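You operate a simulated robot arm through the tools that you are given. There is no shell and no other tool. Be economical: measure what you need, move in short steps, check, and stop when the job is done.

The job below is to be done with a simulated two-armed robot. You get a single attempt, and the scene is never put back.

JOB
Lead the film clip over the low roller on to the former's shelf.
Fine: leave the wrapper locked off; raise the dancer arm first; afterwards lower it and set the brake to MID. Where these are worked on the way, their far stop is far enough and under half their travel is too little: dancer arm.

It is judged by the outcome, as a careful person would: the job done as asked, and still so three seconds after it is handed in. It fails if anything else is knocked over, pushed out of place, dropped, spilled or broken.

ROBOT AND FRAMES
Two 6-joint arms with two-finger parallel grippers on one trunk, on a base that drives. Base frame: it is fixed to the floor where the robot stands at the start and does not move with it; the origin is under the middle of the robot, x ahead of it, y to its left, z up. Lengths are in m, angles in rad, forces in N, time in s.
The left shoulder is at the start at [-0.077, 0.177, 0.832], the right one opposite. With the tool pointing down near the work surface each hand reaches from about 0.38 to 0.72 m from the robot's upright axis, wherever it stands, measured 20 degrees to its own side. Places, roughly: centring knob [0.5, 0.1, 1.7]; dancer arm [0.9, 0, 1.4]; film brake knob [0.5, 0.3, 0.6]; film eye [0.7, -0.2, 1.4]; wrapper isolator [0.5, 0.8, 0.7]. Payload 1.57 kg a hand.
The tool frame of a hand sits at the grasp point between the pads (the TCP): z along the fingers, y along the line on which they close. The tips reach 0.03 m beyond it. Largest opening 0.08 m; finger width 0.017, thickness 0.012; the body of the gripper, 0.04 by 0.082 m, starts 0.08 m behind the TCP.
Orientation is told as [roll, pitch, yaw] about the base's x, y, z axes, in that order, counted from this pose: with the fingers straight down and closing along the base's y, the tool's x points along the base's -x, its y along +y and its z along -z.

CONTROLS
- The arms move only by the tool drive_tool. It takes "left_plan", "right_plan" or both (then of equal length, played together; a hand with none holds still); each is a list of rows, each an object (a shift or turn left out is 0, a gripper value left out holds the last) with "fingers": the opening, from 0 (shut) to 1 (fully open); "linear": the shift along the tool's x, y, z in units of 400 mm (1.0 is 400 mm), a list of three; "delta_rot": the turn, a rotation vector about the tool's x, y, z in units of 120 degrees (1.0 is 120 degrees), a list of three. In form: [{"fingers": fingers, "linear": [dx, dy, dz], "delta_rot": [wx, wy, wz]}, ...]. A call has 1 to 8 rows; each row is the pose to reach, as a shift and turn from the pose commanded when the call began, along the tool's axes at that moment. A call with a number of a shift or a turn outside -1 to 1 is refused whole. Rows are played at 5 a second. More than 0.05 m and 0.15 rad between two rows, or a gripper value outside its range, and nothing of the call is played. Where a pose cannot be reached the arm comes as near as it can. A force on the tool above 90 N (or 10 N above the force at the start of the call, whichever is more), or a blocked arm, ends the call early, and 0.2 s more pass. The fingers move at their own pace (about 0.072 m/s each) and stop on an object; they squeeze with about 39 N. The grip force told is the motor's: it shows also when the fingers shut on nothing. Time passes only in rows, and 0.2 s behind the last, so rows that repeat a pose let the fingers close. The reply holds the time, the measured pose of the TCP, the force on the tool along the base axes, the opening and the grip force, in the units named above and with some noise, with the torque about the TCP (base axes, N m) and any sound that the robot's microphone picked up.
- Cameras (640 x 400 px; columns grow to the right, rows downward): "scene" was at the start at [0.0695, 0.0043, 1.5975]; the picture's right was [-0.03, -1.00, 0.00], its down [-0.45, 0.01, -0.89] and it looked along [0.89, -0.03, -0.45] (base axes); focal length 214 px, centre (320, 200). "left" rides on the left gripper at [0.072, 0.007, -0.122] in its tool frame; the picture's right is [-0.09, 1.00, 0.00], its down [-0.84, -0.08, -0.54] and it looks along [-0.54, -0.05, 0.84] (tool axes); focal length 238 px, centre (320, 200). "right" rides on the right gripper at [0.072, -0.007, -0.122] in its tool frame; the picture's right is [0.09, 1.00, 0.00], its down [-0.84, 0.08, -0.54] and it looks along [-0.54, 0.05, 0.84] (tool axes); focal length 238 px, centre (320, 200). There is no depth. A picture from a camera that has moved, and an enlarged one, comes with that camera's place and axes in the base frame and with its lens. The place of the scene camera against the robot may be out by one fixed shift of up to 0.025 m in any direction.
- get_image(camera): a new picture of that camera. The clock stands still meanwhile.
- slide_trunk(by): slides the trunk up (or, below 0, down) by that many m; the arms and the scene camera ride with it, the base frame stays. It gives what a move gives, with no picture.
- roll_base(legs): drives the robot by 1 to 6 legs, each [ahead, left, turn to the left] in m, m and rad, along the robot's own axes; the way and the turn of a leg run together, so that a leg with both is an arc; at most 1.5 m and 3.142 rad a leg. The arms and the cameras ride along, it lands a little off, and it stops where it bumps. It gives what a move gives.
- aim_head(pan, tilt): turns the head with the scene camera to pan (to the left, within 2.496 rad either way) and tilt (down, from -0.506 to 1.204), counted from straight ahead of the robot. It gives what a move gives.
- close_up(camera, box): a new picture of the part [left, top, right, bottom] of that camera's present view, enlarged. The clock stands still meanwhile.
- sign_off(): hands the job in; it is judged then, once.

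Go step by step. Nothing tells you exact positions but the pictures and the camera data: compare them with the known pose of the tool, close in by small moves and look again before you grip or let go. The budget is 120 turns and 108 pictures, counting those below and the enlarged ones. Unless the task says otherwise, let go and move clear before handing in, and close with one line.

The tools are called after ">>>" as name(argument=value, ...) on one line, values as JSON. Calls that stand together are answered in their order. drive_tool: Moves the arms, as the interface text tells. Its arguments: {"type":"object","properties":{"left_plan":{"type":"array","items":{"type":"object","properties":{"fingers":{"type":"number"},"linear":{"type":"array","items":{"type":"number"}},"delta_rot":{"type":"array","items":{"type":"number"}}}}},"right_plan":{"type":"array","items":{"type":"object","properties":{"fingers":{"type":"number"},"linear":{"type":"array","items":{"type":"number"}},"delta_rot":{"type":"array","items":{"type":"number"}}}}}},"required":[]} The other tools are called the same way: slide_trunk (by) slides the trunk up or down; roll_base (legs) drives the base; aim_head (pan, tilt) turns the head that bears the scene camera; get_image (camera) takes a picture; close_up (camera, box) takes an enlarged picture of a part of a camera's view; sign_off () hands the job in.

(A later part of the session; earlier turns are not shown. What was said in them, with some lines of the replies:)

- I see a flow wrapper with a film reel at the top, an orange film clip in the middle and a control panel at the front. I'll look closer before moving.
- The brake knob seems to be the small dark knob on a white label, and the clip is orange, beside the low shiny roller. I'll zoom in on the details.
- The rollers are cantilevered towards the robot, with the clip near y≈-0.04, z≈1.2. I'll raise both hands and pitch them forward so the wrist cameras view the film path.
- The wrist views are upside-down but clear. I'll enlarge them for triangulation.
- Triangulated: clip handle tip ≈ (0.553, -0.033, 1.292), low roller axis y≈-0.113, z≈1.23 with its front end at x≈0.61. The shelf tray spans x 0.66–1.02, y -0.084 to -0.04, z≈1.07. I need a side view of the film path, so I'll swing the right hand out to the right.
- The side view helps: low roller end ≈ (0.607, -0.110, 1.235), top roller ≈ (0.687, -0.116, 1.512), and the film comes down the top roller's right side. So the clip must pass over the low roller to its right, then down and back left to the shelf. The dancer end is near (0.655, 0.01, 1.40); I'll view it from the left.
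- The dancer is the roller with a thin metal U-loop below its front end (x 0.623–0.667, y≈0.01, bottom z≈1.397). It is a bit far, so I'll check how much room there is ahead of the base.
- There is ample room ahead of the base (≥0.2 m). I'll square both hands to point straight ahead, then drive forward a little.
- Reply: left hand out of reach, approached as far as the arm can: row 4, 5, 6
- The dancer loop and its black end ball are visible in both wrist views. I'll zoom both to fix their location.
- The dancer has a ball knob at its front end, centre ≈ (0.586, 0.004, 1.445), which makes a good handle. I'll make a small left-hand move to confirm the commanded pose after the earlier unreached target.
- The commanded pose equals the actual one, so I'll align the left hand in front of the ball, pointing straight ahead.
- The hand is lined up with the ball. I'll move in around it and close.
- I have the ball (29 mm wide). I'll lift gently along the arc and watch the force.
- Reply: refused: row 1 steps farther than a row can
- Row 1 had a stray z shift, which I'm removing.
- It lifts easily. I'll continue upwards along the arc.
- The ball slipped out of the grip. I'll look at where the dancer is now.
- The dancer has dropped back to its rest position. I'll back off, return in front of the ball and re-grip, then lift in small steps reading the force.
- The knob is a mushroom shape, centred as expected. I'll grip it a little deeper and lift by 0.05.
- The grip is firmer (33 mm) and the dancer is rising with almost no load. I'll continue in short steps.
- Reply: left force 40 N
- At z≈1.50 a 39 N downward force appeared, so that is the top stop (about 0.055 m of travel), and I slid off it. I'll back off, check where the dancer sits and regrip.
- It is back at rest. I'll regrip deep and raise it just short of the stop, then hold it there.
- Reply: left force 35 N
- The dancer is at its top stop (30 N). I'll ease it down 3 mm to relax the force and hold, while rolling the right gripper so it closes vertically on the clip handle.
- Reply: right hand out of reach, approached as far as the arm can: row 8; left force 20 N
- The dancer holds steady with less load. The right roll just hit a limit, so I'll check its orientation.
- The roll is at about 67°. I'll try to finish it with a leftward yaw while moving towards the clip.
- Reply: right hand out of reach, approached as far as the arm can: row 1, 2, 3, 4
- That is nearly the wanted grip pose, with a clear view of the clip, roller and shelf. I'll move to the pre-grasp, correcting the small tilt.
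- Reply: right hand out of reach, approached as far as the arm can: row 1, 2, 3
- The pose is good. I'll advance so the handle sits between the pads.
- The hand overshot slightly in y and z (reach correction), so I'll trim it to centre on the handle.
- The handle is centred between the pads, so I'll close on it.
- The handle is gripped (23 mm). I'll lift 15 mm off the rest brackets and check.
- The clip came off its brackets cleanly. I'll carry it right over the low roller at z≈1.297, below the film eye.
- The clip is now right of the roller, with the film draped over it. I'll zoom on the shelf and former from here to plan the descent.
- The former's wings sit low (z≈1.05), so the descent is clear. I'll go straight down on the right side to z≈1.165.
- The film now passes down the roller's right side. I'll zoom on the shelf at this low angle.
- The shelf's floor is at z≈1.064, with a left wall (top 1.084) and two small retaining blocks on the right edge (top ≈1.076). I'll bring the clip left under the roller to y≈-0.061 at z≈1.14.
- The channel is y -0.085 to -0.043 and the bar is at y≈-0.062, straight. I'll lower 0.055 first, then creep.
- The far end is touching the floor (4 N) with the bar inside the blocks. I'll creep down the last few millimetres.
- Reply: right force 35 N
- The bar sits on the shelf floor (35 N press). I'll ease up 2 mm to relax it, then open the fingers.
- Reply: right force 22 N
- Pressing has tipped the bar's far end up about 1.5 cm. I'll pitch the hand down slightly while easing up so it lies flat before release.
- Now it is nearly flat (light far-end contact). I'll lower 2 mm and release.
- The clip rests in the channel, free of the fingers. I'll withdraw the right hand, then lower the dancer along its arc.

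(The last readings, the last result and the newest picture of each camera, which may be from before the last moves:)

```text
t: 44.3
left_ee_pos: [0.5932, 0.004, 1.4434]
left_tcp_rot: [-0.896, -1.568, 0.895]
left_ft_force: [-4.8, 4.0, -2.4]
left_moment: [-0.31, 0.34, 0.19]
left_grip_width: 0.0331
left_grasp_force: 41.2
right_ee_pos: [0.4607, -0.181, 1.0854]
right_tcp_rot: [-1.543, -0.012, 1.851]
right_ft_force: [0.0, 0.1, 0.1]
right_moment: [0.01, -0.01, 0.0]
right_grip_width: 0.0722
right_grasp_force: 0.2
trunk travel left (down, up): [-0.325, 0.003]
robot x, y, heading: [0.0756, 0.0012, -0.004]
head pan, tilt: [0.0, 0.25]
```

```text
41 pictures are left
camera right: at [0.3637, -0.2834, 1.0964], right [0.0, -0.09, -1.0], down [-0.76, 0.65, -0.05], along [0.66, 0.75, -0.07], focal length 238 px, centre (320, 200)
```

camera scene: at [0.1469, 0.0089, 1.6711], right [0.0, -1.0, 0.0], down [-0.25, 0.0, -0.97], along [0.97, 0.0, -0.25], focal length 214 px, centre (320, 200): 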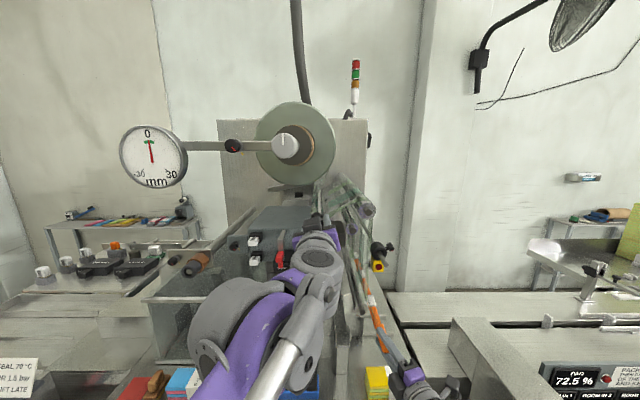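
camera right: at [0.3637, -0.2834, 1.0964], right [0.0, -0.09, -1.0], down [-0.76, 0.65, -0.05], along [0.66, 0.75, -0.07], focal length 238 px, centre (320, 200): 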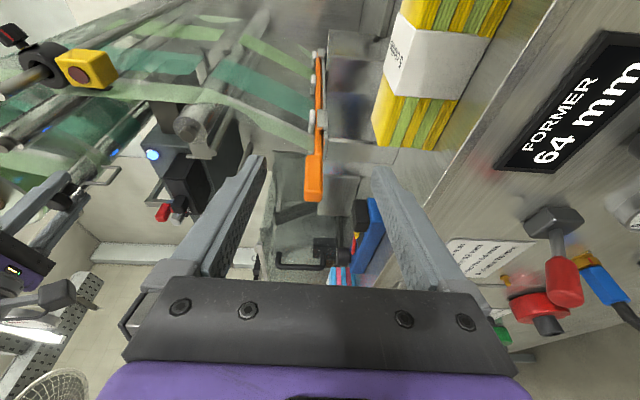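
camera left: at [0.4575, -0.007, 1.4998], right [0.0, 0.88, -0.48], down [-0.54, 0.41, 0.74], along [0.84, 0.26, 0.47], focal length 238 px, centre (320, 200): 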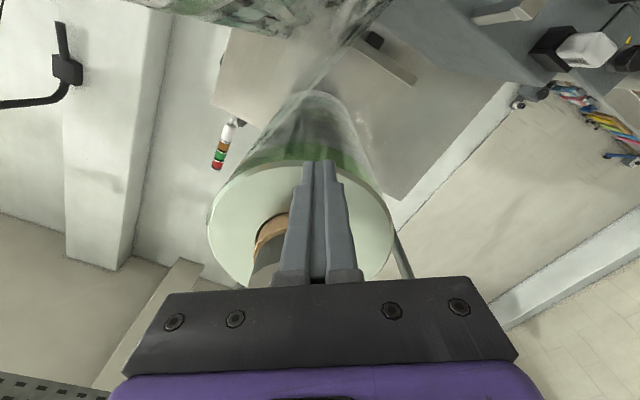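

The dancer is back at its rest height and the clip has stayed put. I'll release the knob and back the left hand out.

>>> drive_tool(left_plan=[{"linear": [0.004, 0, 0]}, {"linear": [0.004, 0, 0], "fingers": 0.5}, {"linear": [0.004, 0, 0], "fingers": 1}, {"linear": [0.004, 0, 0], "fingers": 1}, {"linear": [0.004, 0, 0], "fingers": 1}, {"linear": [0.004, 0, -0.1], "fingers": 1}, {"linear": [0.004, 0, -0.2], "fingers": 1}, {"linear": [0.004, 0, -0.27], "fingers": 1}])

>>> get_image(camera="left")

>>> close_up(camera="right", box=[0, 0, 400, 250])

```text
t: 46.1
left_ee_pos: [0.485, 0.0037, 1.4407]
left_tcp_rot: [-0.963, -1.566, 0.962]
left_ft_force: [-0.2, -1.3, 0.5]
left_moment: [-0.01, 0.03, 0.0]
left_grip_width: 0.08
left_grasp_force: 0.1
right_ee_pos: [0.4613, -0.1805, 1.085]
right_tcp_rot: [-1.541, -0.012, 1.852]
right_ft_force: [0.1, -0.3, -0.5]
right_moment: [-0.02, 0.0, -0.04]
right_grip_width: 0.0721
right_grasp_force: 0.0
trunk travel left (down, up): [-0.325, 0.003]
robot x, y, heading: [0.08, 0.0008, -0.001]
head pan, tilt: [0.0, 0.25]
```

```text
40 pictures are left
camera left: at [0.3626, 0.009, 1.3696], right [0.0, 1.0, 0.09], down [-0.54, -0.07, 0.84], along [0.84, -0.05, 0.54], focal length 238 px, centre (320, 200)
```

left: 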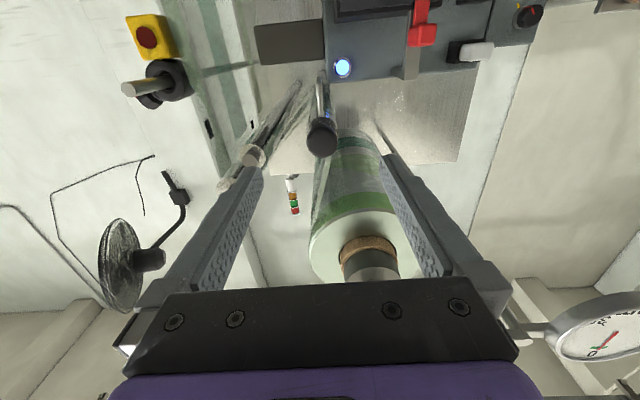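

```text
1.60 times, centred on (200, 125) of right
camera zoom: at [0.3641, -0.2839, 1.0962], right [0.0, -0.09, -1.0], down [-0.76, 0.65, -0.05], along [0.66, 0.75, -0.07], focal length 381 px, centre (512, 320)
```

zoom: 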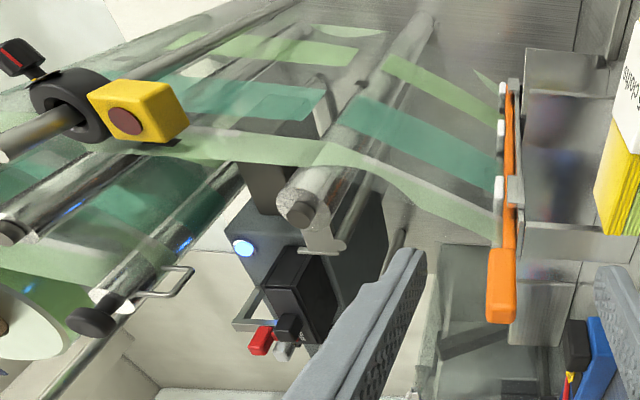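

Verified: the film runs over the low roller to the clip lying on the shelf, and the dancer is down. Next is the brake knob on the front panel near (0.48, 0.295, 0.73); I'll back the robot off and lower the trunk.

>>> roll_base(legs=[[-0.3, 0, 0]])

>>> slide_trunk(by=-0.25)

>>> aim_head(pan=0.3, tilt=0.75)

>>> get_image(camera="scene")

```text
t: 48.2
left_ee_pos: [0.1803, 0.0029, 1.4409]
left_tcp_rot: [-0.876, -1.568, 0.878]
left_ft_force: [-0.3, 0.7, 0.5]
left_moment: [0.0, -0.02, 0.04]
left_grip_width: 0.0802
left_grasp_force: 0.0
right_ee_pos: [0.1558, -0.1814, 1.0849]
right_tcp_rot: [-1.543, -0.014, 1.856]
right_ft_force: [0.3, 0.1, 0.5]
right_moment: [-0.02, 0.01, -0.05]
right_grip_width: 0.072
right_grasp_force: 0.1
trunk travel left (down, up): [-0.325, 0.003]
robot x, y, heading: [-0.2285, -0.0004, 0.003]
head pan, tilt: [0.0, 0.25]
```

```text
t: 50.8
left_ee_pos: [0.1783, 0.0022, 1.1901]
left_tcp_rot: [-0.89, -1.567, 0.893]
left_ft_force: [-0.3, -0.6, -0.3]
left_moment: [0.01, -0.02, -0.04]
left_grip_width: 0.08
left_grasp_force: 0.1
right_ee_pos: [0.1545, -0.182, 0.8359]
right_tcp_rot: [-1.544, -0.012, 1.855]
right_ft_force: [0.1, -0.3, -0.1]
right_moment: [0.0, -0.02, 0.01]
right_grip_width: 0.072
right_grasp_force: 0.0
trunk travel left (down, up): [-0.075, 0.253]
robot x, y, heading: [-0.2298, -0.0007, 0.006]
head pan, tilt: [0.0, 0.25]
```

```text
t: 51.7
left_ee_pos: [0.1801, 0.0014, 1.1902]
left_tcp_rot: [-0.86, -1.565, 0.862]
left_ft_force: [1.1, -0.8, -0.7]
left_moment: [0.0, -0.03, -0.01]
left_grip_width: 0.0801
left_grasp_force: 0.0
right_ee_pos: [0.1553, -0.1815, 0.8357]
right_tcp_rot: [-1.543, -0.01, 1.856]
right_ft_force: [0.2, 0.7, -0.3]
right_moment: [0.06, 0.01, -0.02]
right_grip_width: 0.0719
right_grasp_force: 0.1
trunk travel left (down, up): [-0.075, 0.253]
robot x, y, heading: [-0.2276, 0.0009, 0.005]
head pan, tilt: [0.3, 0.75]
```

```text
38 pictures are left
camera scene: at [-0.1407, 0.031, 1.3666], right [0.3, -0.95, 0.0], down [-0.65, -0.2, -0.73], along [0.7, 0.22, -0.68], focal length 214 px, centre (320, 200)
```

scene: 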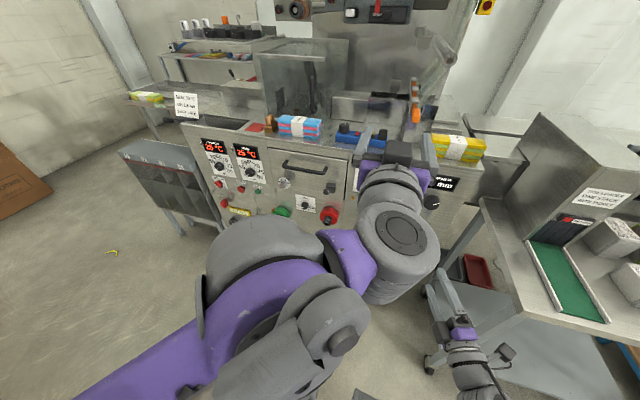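

Knob ≈ (0.488, 0.30, 0.705). I'll bring the left hand down in front of it in two moves.

>>> drive_tool(left_plan=[{"linear": [0.0625, 0.078, 0.031]}, {"linear": [0.125, 0.156, 0.0625]}, {"linear": [0.1875, 0.234, 0.094]}, {"linear": [0.25, 0.3125, 0.125]}, {"linear": [0.3125, 0.39, 0.156]}, {"linear": [0.375, 0.469, 0.1875]}, {"linear": [0.4375, 0.547, 0.219]}, {"linear": [0.5, 0.625, 0.25]}])

>>> drive_tool(left_plan=[{"linear": [0.1, 0.017, 0]}, {"linear": [0.2, 0.033, 0.02]}, {"linear": [0.3, 0.05, 0.04]}, {"linear": [0.4, 0.067, 0.06]}, {"linear": [0.5, 0.083, 0.08]}, {"linear": [0.6, 0.1, 0.1]}, {"linear": [0.675, 0.115, 0.12]}])

>>> get_image(camera="left")

```text
t: 53.5
left_ee_pos: [0.277, 0.2531, 0.9885]
left_tcp_rot: [-0.762, -1.567, 0.765]
left_ft_force: [0.9, 0.7, -0.2]
left_moment: [-0.03, 0.0, 0.03]
left_grip_width: 0.0801
left_grasp_force: 0.0
right_ee_pos: [0.155, -0.1807, 0.8365]
right_tcp_rot: [-1.543, -0.011, 1.854]
right_ft_force: [1.0, 0.8, 0.8]
right_moment: [0.04, -0.01, -0.01]
right_grip_width: 0.072
right_grasp_force: 0.0
trunk travel left (down, up): [-0.075, 0.253]
robot x, y, heading: [-0.2239, 0.0028, 0.005]
head pan, tilt: [0.3, 0.75]
```

```text
t: 55.1
left_ee_pos: [0.3262, 0.2986, 0.7155]
left_tcp_rot: [-0.854, -1.564, 0.856]
left_ft_force: [0.4, -0.4, 0.0]
left_moment: [0.02, 0.0, -0.02]
left_grip_width: 0.0798
left_grasp_force: 0.1
right_ee_pos: [0.1553, -0.1815, 0.8363]
right_tcp_rot: [-1.542, -0.012, 1.855]
right_ft_force: [-0.6, 0.5, -0.5]
right_moment: [0.01, 0.02, 0.0]
right_grip_width: 0.072
right_grasp_force: 0.0
trunk travel left (down, up): [-0.075, 0.253]
robot x, y, heading: [-0.2289, 0.0023, 0.002]
head pan, tilt: [0.3, 0.75]
```

```text
37 pictures are left
camera left: at [0.2029, 0.3039, 0.6452], right [0.0, 1.0, 0.09], down [-0.54, -0.08, 0.84], along [0.84, -0.05, 0.54], focal length 238 px, centre (320, 200)
```

left: 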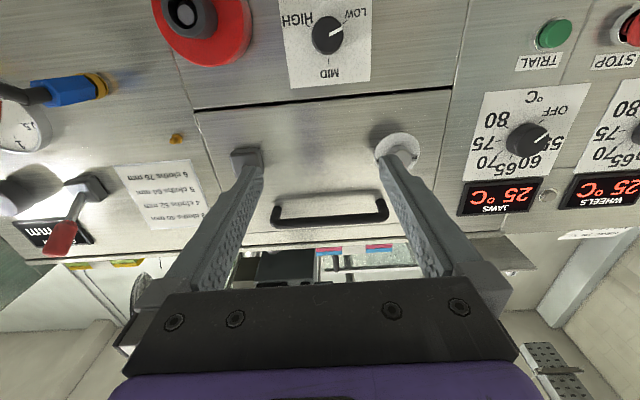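

The brake knob reads LOW and sits at about (0.512, 0.314, 0.635), with MID straight up, so it needs about 120° clockwise. I'll pre-roll the gripper -60° and line up.

>>> drive_tool(left_plan=[{"linear": [0.029, 0.006, 0.034], "delta_rot": [0, 0, -0.071]}, {"linear": [0.057, 0.011, 0.067], "delta_rot": [0, 0, -0.142]}, {"linear": [0.086, 0.017, 0.1], "delta_rot": [0, 0, -0.213]}, {"linear": [0.115, 0.022, 0.134], "delta_rot": [0, 0, -0.284]}, {"linear": [0.144, 0.028, 0.168], "delta_rot": [0, 0, -0.355]}, {"linear": [0.172, 0.033, 0.2], "delta_rot": [0, 0, -0.426]}, {"linear": [0.201, 0.039, 0.2], "delta_rot": [0, 0, -0.5]}])

>>> get_image(camera="left")

```text
refused: row 7 steps farther than a row can; nothing moved
```

```text
36 pictures are left
camera left: at [0.2029, 0.3039, 0.6452], right [0.0, 1.0, 0.09], down [-0.54, -0.08, 0.84], along [0.84, -0.05, 0.54], focal length 238 px, centre (320, 200)
```

left: 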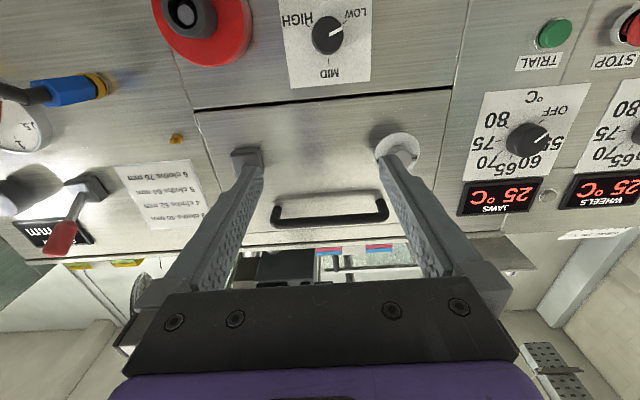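

The last row's turn was slightly too large, so I'm resending with even steps.

>>> drive_tool(left_plan=[{"linear": [0.029, 0.006, 0.034], "delta_rot": [0, 0, -0.07]}, {"linear": [0.057, 0.011, 0.067], "delta_rot": [0, 0, -0.14]}, {"linear": [0.086, 0.017, 0.1], "delta_rot": [0, 0, -0.21]}, {"linear": [0.115, 0.022, 0.134], "delta_rot": [0, 0, -0.28]}, {"linear": [0.144, 0.028, 0.168], "delta_rot": [0, 0, -0.35]}, {"linear": [0.172, 0.033, 0.2], "delta_rot": [0, 0, -0.42]}, {"linear": [0.201, 0.039, 0.2], "delta_rot": [0, 0, -0.48]}])

>>> get_image(camera="left")

```text
t: 56.7
left_ee_pos: [0.4053, 0.313, 0.6382]
left_tcp_rot: [-1.568, -0.559, 1.572]
left_ft_force: [-0.6, 0.3, -0.5]
left_moment: [-0.02, 0.0, 0.03]
left_grip_width: 0.0798
left_grasp_force: 0.2
right_ee_pos: [0.1552, -0.1806, 0.8352]
right_tcp_rot: [-1.543, -0.012, 1.856]
right_ft_force: [-0.5, 0.5, 0.5]
right_moment: [0.0, 0.01, -0.02]
right_grip_width: 0.0719
right_grasp_force: 0.0
trunk travel left (down, up): [-0.075, 0.253]
robot x, y, heading: [-0.2238, 0.0026, 0.006]
head pan, tilt: [0.3, 0.75]
```

```text
35 pictures are left
camera left: at [0.2818, 0.2559, 0.5955], right [0.0, 0.61, -0.8], down [-0.54, 0.67, 0.51], along [0.84, 0.43, 0.33], focal length 238 px, centre (320, 200)
```

left: 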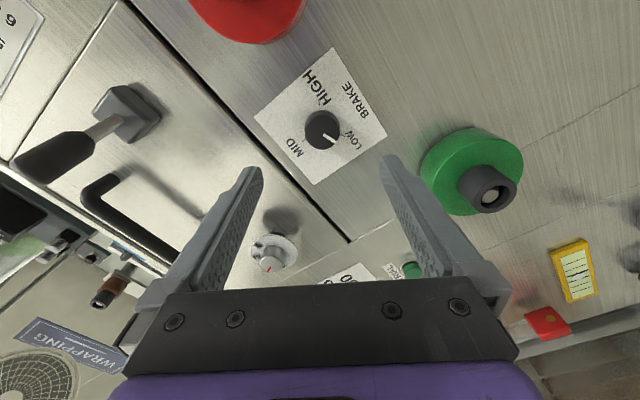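

The knob face centre is refined to (0.517, 0.312, 0.635). I'll advance so the fingertips straddle it without touching the panel.

>>> drive_tool(left_plan=[{"linear": [0.003, 0.003, 0.1], "fingers": 0.8}, {"linear": [0.006, 0.005, 0.19], "fingers": 0.8}, {"linear": [0.006, 0.005, 0.22], "fingers": 0.8}])

>>> get_image(camera="left")

```text
t: 57.5
left_ee_pos: [0.4905, 0.3137, 0.6342]
left_tcp_rot: [-1.565, -0.559, 1.57]
left_ft_force: [0.3, 0.2, -0.6]
left_moment: [-0.01, -0.01, 0.01]
left_grip_width: 0.0644
left_grasp_force: 0.0
right_ee_pos: [0.1552, -0.1814, 0.8351]
right_tcp_rot: [-1.542, -0.014, 1.855]
right_ft_force: [-0.9, 0.3, -0.6]
right_moment: [-0.01, 0.02, 0.03]
right_grip_width: 0.0721
right_grasp_force: 0.1
trunk travel left (down, up): [-0.075, 0.253]
robot x, y, heading: [-0.2267, -0.0014, 0.004]
head pan, tilt: [0.3, 0.75]
```

```text
34 pictures are left
camera left: at [0.3682, 0.2544, 0.5921], right [0.0, 0.61, -0.79], down [-0.54, 0.67, 0.51], along [0.84, 0.43, 0.33], focal length 238 px, centre (320, 200)
```

left: 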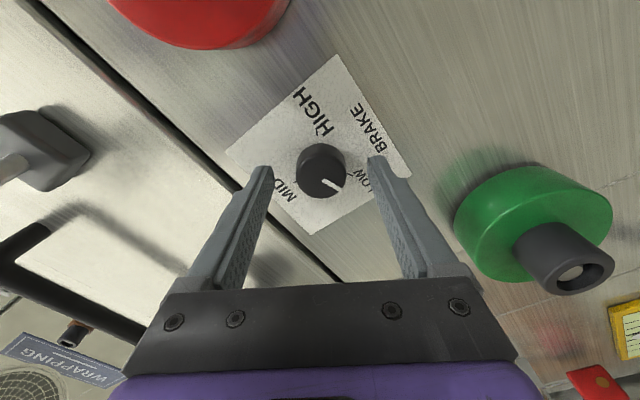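

The knob is centred on the axis, with its face at x≈0.522. I'll advance 14 mm more and close.

>>> drive_tool(left_plan=[{"linear": [0.001, 0, 0.018]}, {"linear": [0.001, 0, 0.036]}, {"linear": [0.001, 0, 0.036], "fingers": 0}, {"linear": [0.001, 0, 0.036], "fingers": 0}, {"linear": [0.001, 0, 0.036], "fingers": 0}, {"linear": [0.001, 0, 0.036], "fingers": 0}])

>>> close_up(camera="left", box=[200, 60, 440, 210])

```text
t: 58.9
left_ee_pos: [0.5054, 0.3137, 0.6344]
left_tcp_rot: [-1.567, -0.561, 1.572]
left_ft_force: [-18.7, 1.6, -9.4]
left_moment: [0.09, -0.01, 0.09]
left_grip_width: 0.0356
left_grasp_force: 42.8
right_ee_pos: [0.1545, -0.1811, 0.8356]
right_tcp_rot: [-1.542, -0.012, 1.855]
right_ft_force: [-1.2, -0.1, 1.3]
right_moment: [-0.01, 0.0, 0.02]
right_grip_width: 0.0718
right_grasp_force: 0.0
trunk travel left (down, up): [-0.075, 0.253]
robot x, y, heading: [-0.2238, 0.0013, 0.006]
head pan, tilt: [0.3, 0.75]
```

```text
2.67 times, centred on (320, 135) of left
camera zoom: at [0.3823, 0.2557, 0.5922], right [0.0, 0.61, -0.79], down [-0.54, 0.67, 0.51], along [0.84, 0.43, 0.33], focal length 636 px, centre (320, 373)
```

zoom: 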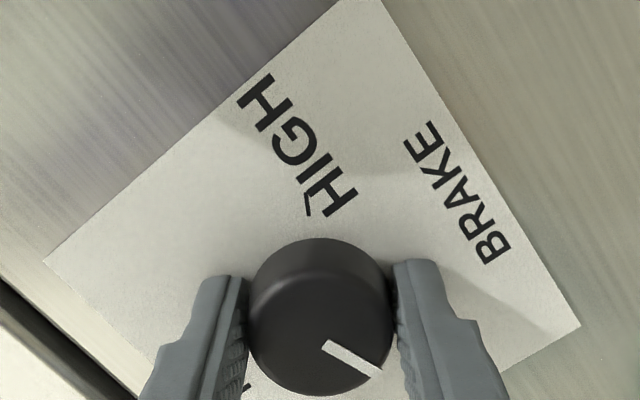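

The knob is gripped (35.6 mm). I'll turn it clockwise (+ about the tool axis), 67° first, relieving 2 mm of panel pressure.

>>> drive_tool(left_plan=[{"linear": [0, 0, -0.005], "delta_rot": [0, 0, 0.05]}, {"linear": [0, 0, -0.005], "delta_rot": [0, 0, 0.12]}, {"linear": [0, 0, -0.005], "delta_rot": [0, 0, 0.19]}, {"linear": [0, 0, -0.005], "delta_rot": [0, 0, 0.26]}, {"linear": [0, 0, -0.005], "delta_rot": [0, 0, 0.33]}, {"linear": [0, 0, -0.005], "delta_rot": [0, 0, 0.4]}, {"linear": [0, 0, -0.005], "delta_rot": [0, 0, 0.47]}, {"linear": [0, 0, -0.005], "delta_rot": [0, 0, 0.54]}])

>>> get_image(camera="left")

```text
t: 60.7
left_ee_pos: [0.5043, 0.3132, 0.6343]
left_tcp_rot: [1.546, -1.448, -1.539]
left_ft_force: [-5.2, 16.9, 1.8]
left_moment: [-0.06, 0.74, 0.73]
left_grip_width: 0.0357
left_grasp_force: 42.4
right_ee_pos: [0.1549, -0.1811, 0.836]
right_tcp_rot: [-1.542, -0.01, 1.855]
right_ft_force: [0.4, 0.4, 0.5]
right_moment: [0.0, 0.01, 0.02]
right_grip_width: 0.0719
right_grasp_force: 0.0
trunk travel left (down, up): [-0.075, 0.253]
robot x, y, heading: [-0.2272, 0.0029, 0.005]
head pan, tilt: [0.3, 0.75]
```

```text
32 pictures are left
camera left: at [0.3818, 0.3285, 0.5654], right [0.0, 0.98, 0.21], down [-0.54, -0.18, 0.82], along [0.84, -0.11, 0.53], focal length 238 px, centre (320, 200)
```

left: 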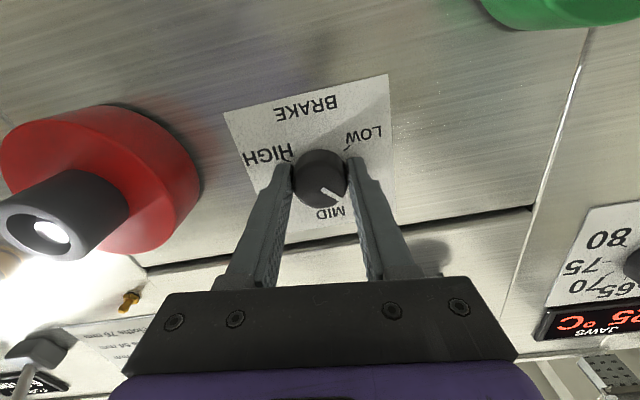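

The knob turned with the hand. I'll zoom to measure what remains to MID.

>>> close_up(camera="left", box=[240, 110, 400, 230])

```text
3.33 times, centred on (320, 170) of left
camera zoom: at [0.3818, 0.3285, 0.5654], right [0.0, 0.98, 0.21], down [-0.54, -0.18, 0.82], along [0.84, -0.11, 0.53], focal length 794 px, centre (320, 300)
```

zoom: 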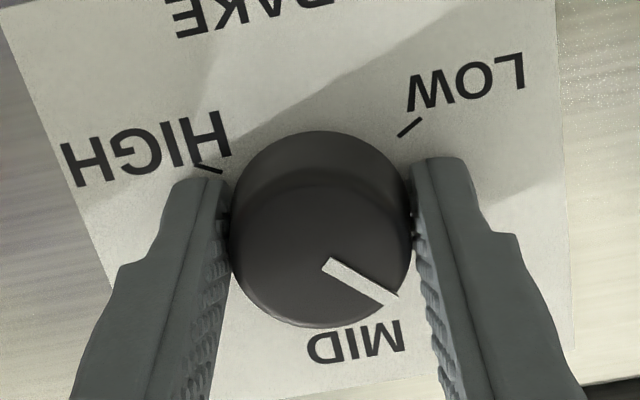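

LOW and HIGH are at ±110° from MID, and the pointer is now about 45° short of MID. I'll turn 45° more.

>>> drive_tool(left_plan=[{"delta_rot": [0, 0, 0.065]}, {"delta_rot": [0, 0, 0.13]}, {"delta_rot": [0, 0, 0.195]}, {"delta_rot": [0, 0, 0.26]}, {"delta_rot": [0, 0, 0.325]}, {"delta_rot": [0, 0, 0.376]}, {"delta_rot": [0, 0, 0.376]}])

>>> close_up(camera="left", box=[220, 90, 420, 240])

```text
t: 62.3
left_ee_pos: [0.5048, 0.3128, 0.6351]
left_tcp_rot: [1.568, -0.66, -1.565]
left_ft_force: [-4.0, 19.9, -0.5]
left_moment: [0.05, -0.09, 0.73]
left_grip_width: 0.0354
left_grasp_force: 42.4
right_ee_pos: [0.1554, -0.1798, 0.8352]
right_tcp_rot: [-1.543, -0.009, 1.856]
right_ft_force: [-0.7, -0.5, -0.2]
right_moment: [0.03, 0.01, -0.02]
right_grip_width: 0.0721
right_grasp_force: 0.1
trunk travel left (down, up): [-0.075, 0.253]
robot x, y, heading: [-0.2286, 0.0015, 0.009]
head pan, tilt: [0.3, 0.75]
```

```text
2.67 times, centred on (320, 165) of left
camera zoom: at [0.3818, 0.3741, 0.5972], right [0.0, 0.54, 0.84], down [-0.54, -0.71, 0.45], along [0.84, -0.45, 0.29], focal length 636 px, centre (320, 293)
```

zoom: 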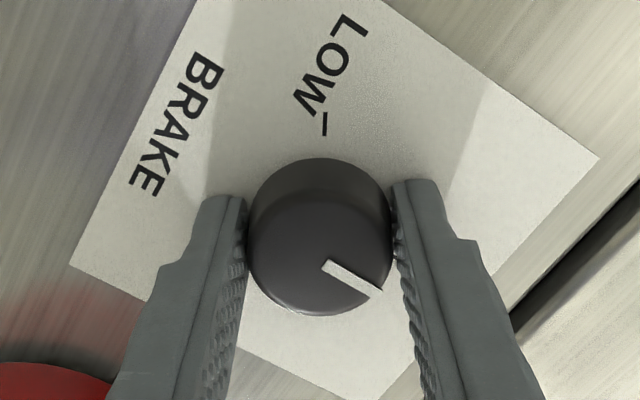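

The pointer is within about 2° of vertical (MID). I'll release, back off and verify.

>>> drive_tool(left_plan=[{"fingers": 0.6}, {"fingers": 0.8}, {"fingers": 0.8}, {"linear": [0, 0, -0.1], "fingers": 0.8}, {"linear": [0, 0, -0.2], "fingers": 0.8}, {"linear": [0, 0, -0.3], "fingers": 0.8}, {"linear": [0, 0, -0.35], "fingers": 0.8}])

>>> close_up(camera="left", box=[220, 40, 420, 165])

>>> get_image(camera="scene")

```text
t: 63.9
left_ee_pos: [0.3634, 0.3101, 0.6382]
left_tcp_rot: [1.569, -0.662, -1.567]
left_ft_force: [0.8, -0.9, -0.6]
left_moment: [-0.01, 0.0, -0.04]
left_grip_width: 0.0639
left_grasp_force: 0.0
right_ee_pos: [0.1541, -0.1815, 0.8354]
right_tcp_rot: [-1.542, -0.012, 1.855]
right_ft_force: [0.3, -0.2, 0.5]
right_moment: [0.03, 0.03, -0.04]
right_grip_width: 0.0721
right_grasp_force: 0.0
trunk travel left (down, up): [-0.075, 0.253]
robot x, y, heading: [-0.2268, -0.0018, 0.001]
head pan, tilt: [0.3, 0.75]
```

```text
3.20 times, centred on (320, 102) of left
camera zoom: at [0.2411, 0.3693, 0.5998], right [0.0, 0.54, 0.84], down [-0.54, -0.71, 0.45], along [0.84, -0.46, 0.29], focal length 763 px, centre (320, 512)
```

zoom: 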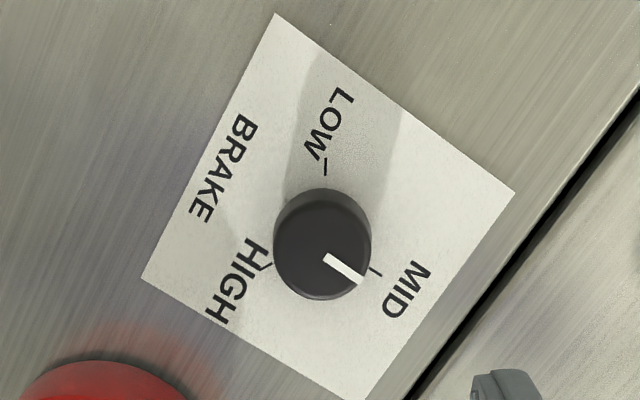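

```text
28 pictures are left
camera scene: at [-0.1408, 0.0311, 1.3666], right [0.3, -0.95, 0.0], down [-0.65, -0.2, -0.73], along [0.7, 0.22, -0.68], focal length 214 px, centre (320, 200)
```

scene: 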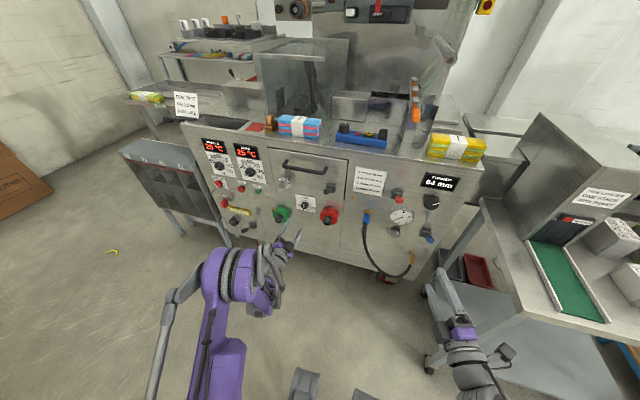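

The pointer is parallel to the label's axis, at MID. One last check of the clip, film and dancer before handing in.

>>> aim_head(pan=-0.05, tilt=0.3)

>>> close_up(camera="scene", box=[220, 100, 420, 225])

>>> close_up(camera="scene", box=[290, 150, 390, 212])

```text
t: 64.8
left_ee_pos: [0.366, 0.309, 0.6372]
left_tcp_rot: [1.568, -0.661, -1.567]
left_ft_force: [0.3, -0.1, -0.1]
left_moment: [0.01, -0.01, 0.01]
left_grip_width: 0.0641
left_grasp_force: 0.0
right_ee_pos: [0.1548, -0.1815, 0.8356]
right_tcp_rot: [-1.543, -0.013, 1.855]
right_ft_force: [0.2, -0.4, -1.1]
right_moment: [-0.02, -0.01, 0.01]
right_grip_width: 0.0722
right_grasp_force: 0.0
trunk travel left (down, up): [-0.075, 0.253]
robot x, y, heading: [-0.2253, -0.0006, 0.003]
head pan, tilt: [-0.051, 0.3]
```

```text
3.20 times, centred on (320, 162) of scene
camera zoom: at [-0.1265, 0.0019, 1.4068], right [-0.05, -1.0, 0.0], down [-0.3, 0.01, -0.95], along [0.95, -0.04, -0.3], focal length 686 px, centre (320, 320)
```

zoom: 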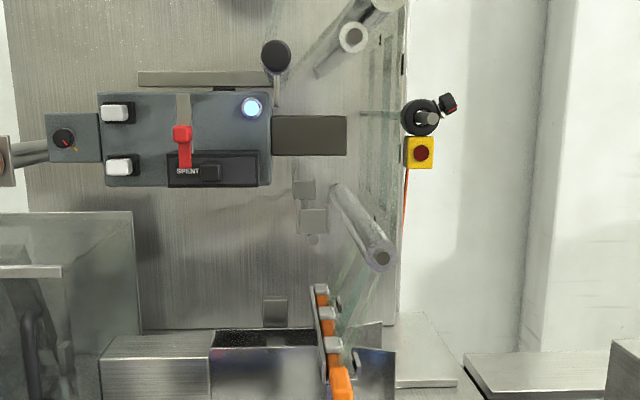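

```text
6.40 times, centred on (340, 181) of scene
camera zoom: at [-0.1265, 0.0019, 1.4068], right [-0.05, -1.0, 0.0], down [-0.3, 0.01, -0.95], along [0.95, -0.04, -0.3], focal length 1373 px, centre (192, 322)
```

zoom: 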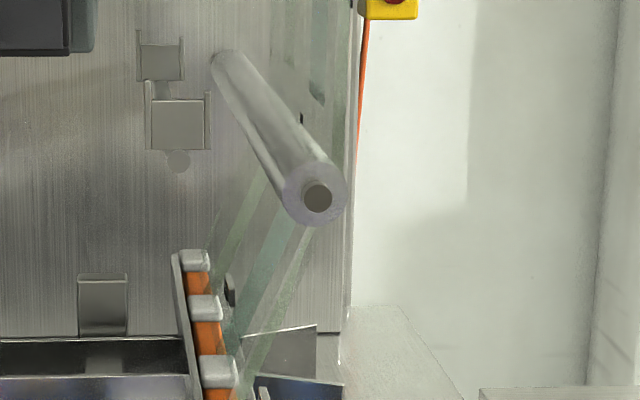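

The clip lies on the shelf with the film over the low roller, the dancer is resting down, the brake is at MID, and both hands are clear. Handing in.

>>> sign_off()

```text
The job is handed in.
```

The film clip is lying on the former's shelf with the film led over the low roller. The dancer arm was raised to its top stop for this and lowered again, the brake knob is at MID, and the wrapper isolator was not touched. On the way, the dancer knob slipped from the gripper twice near the top stop and the arm dropped back to its rest position. Nothing looked out of place in the final pictures.
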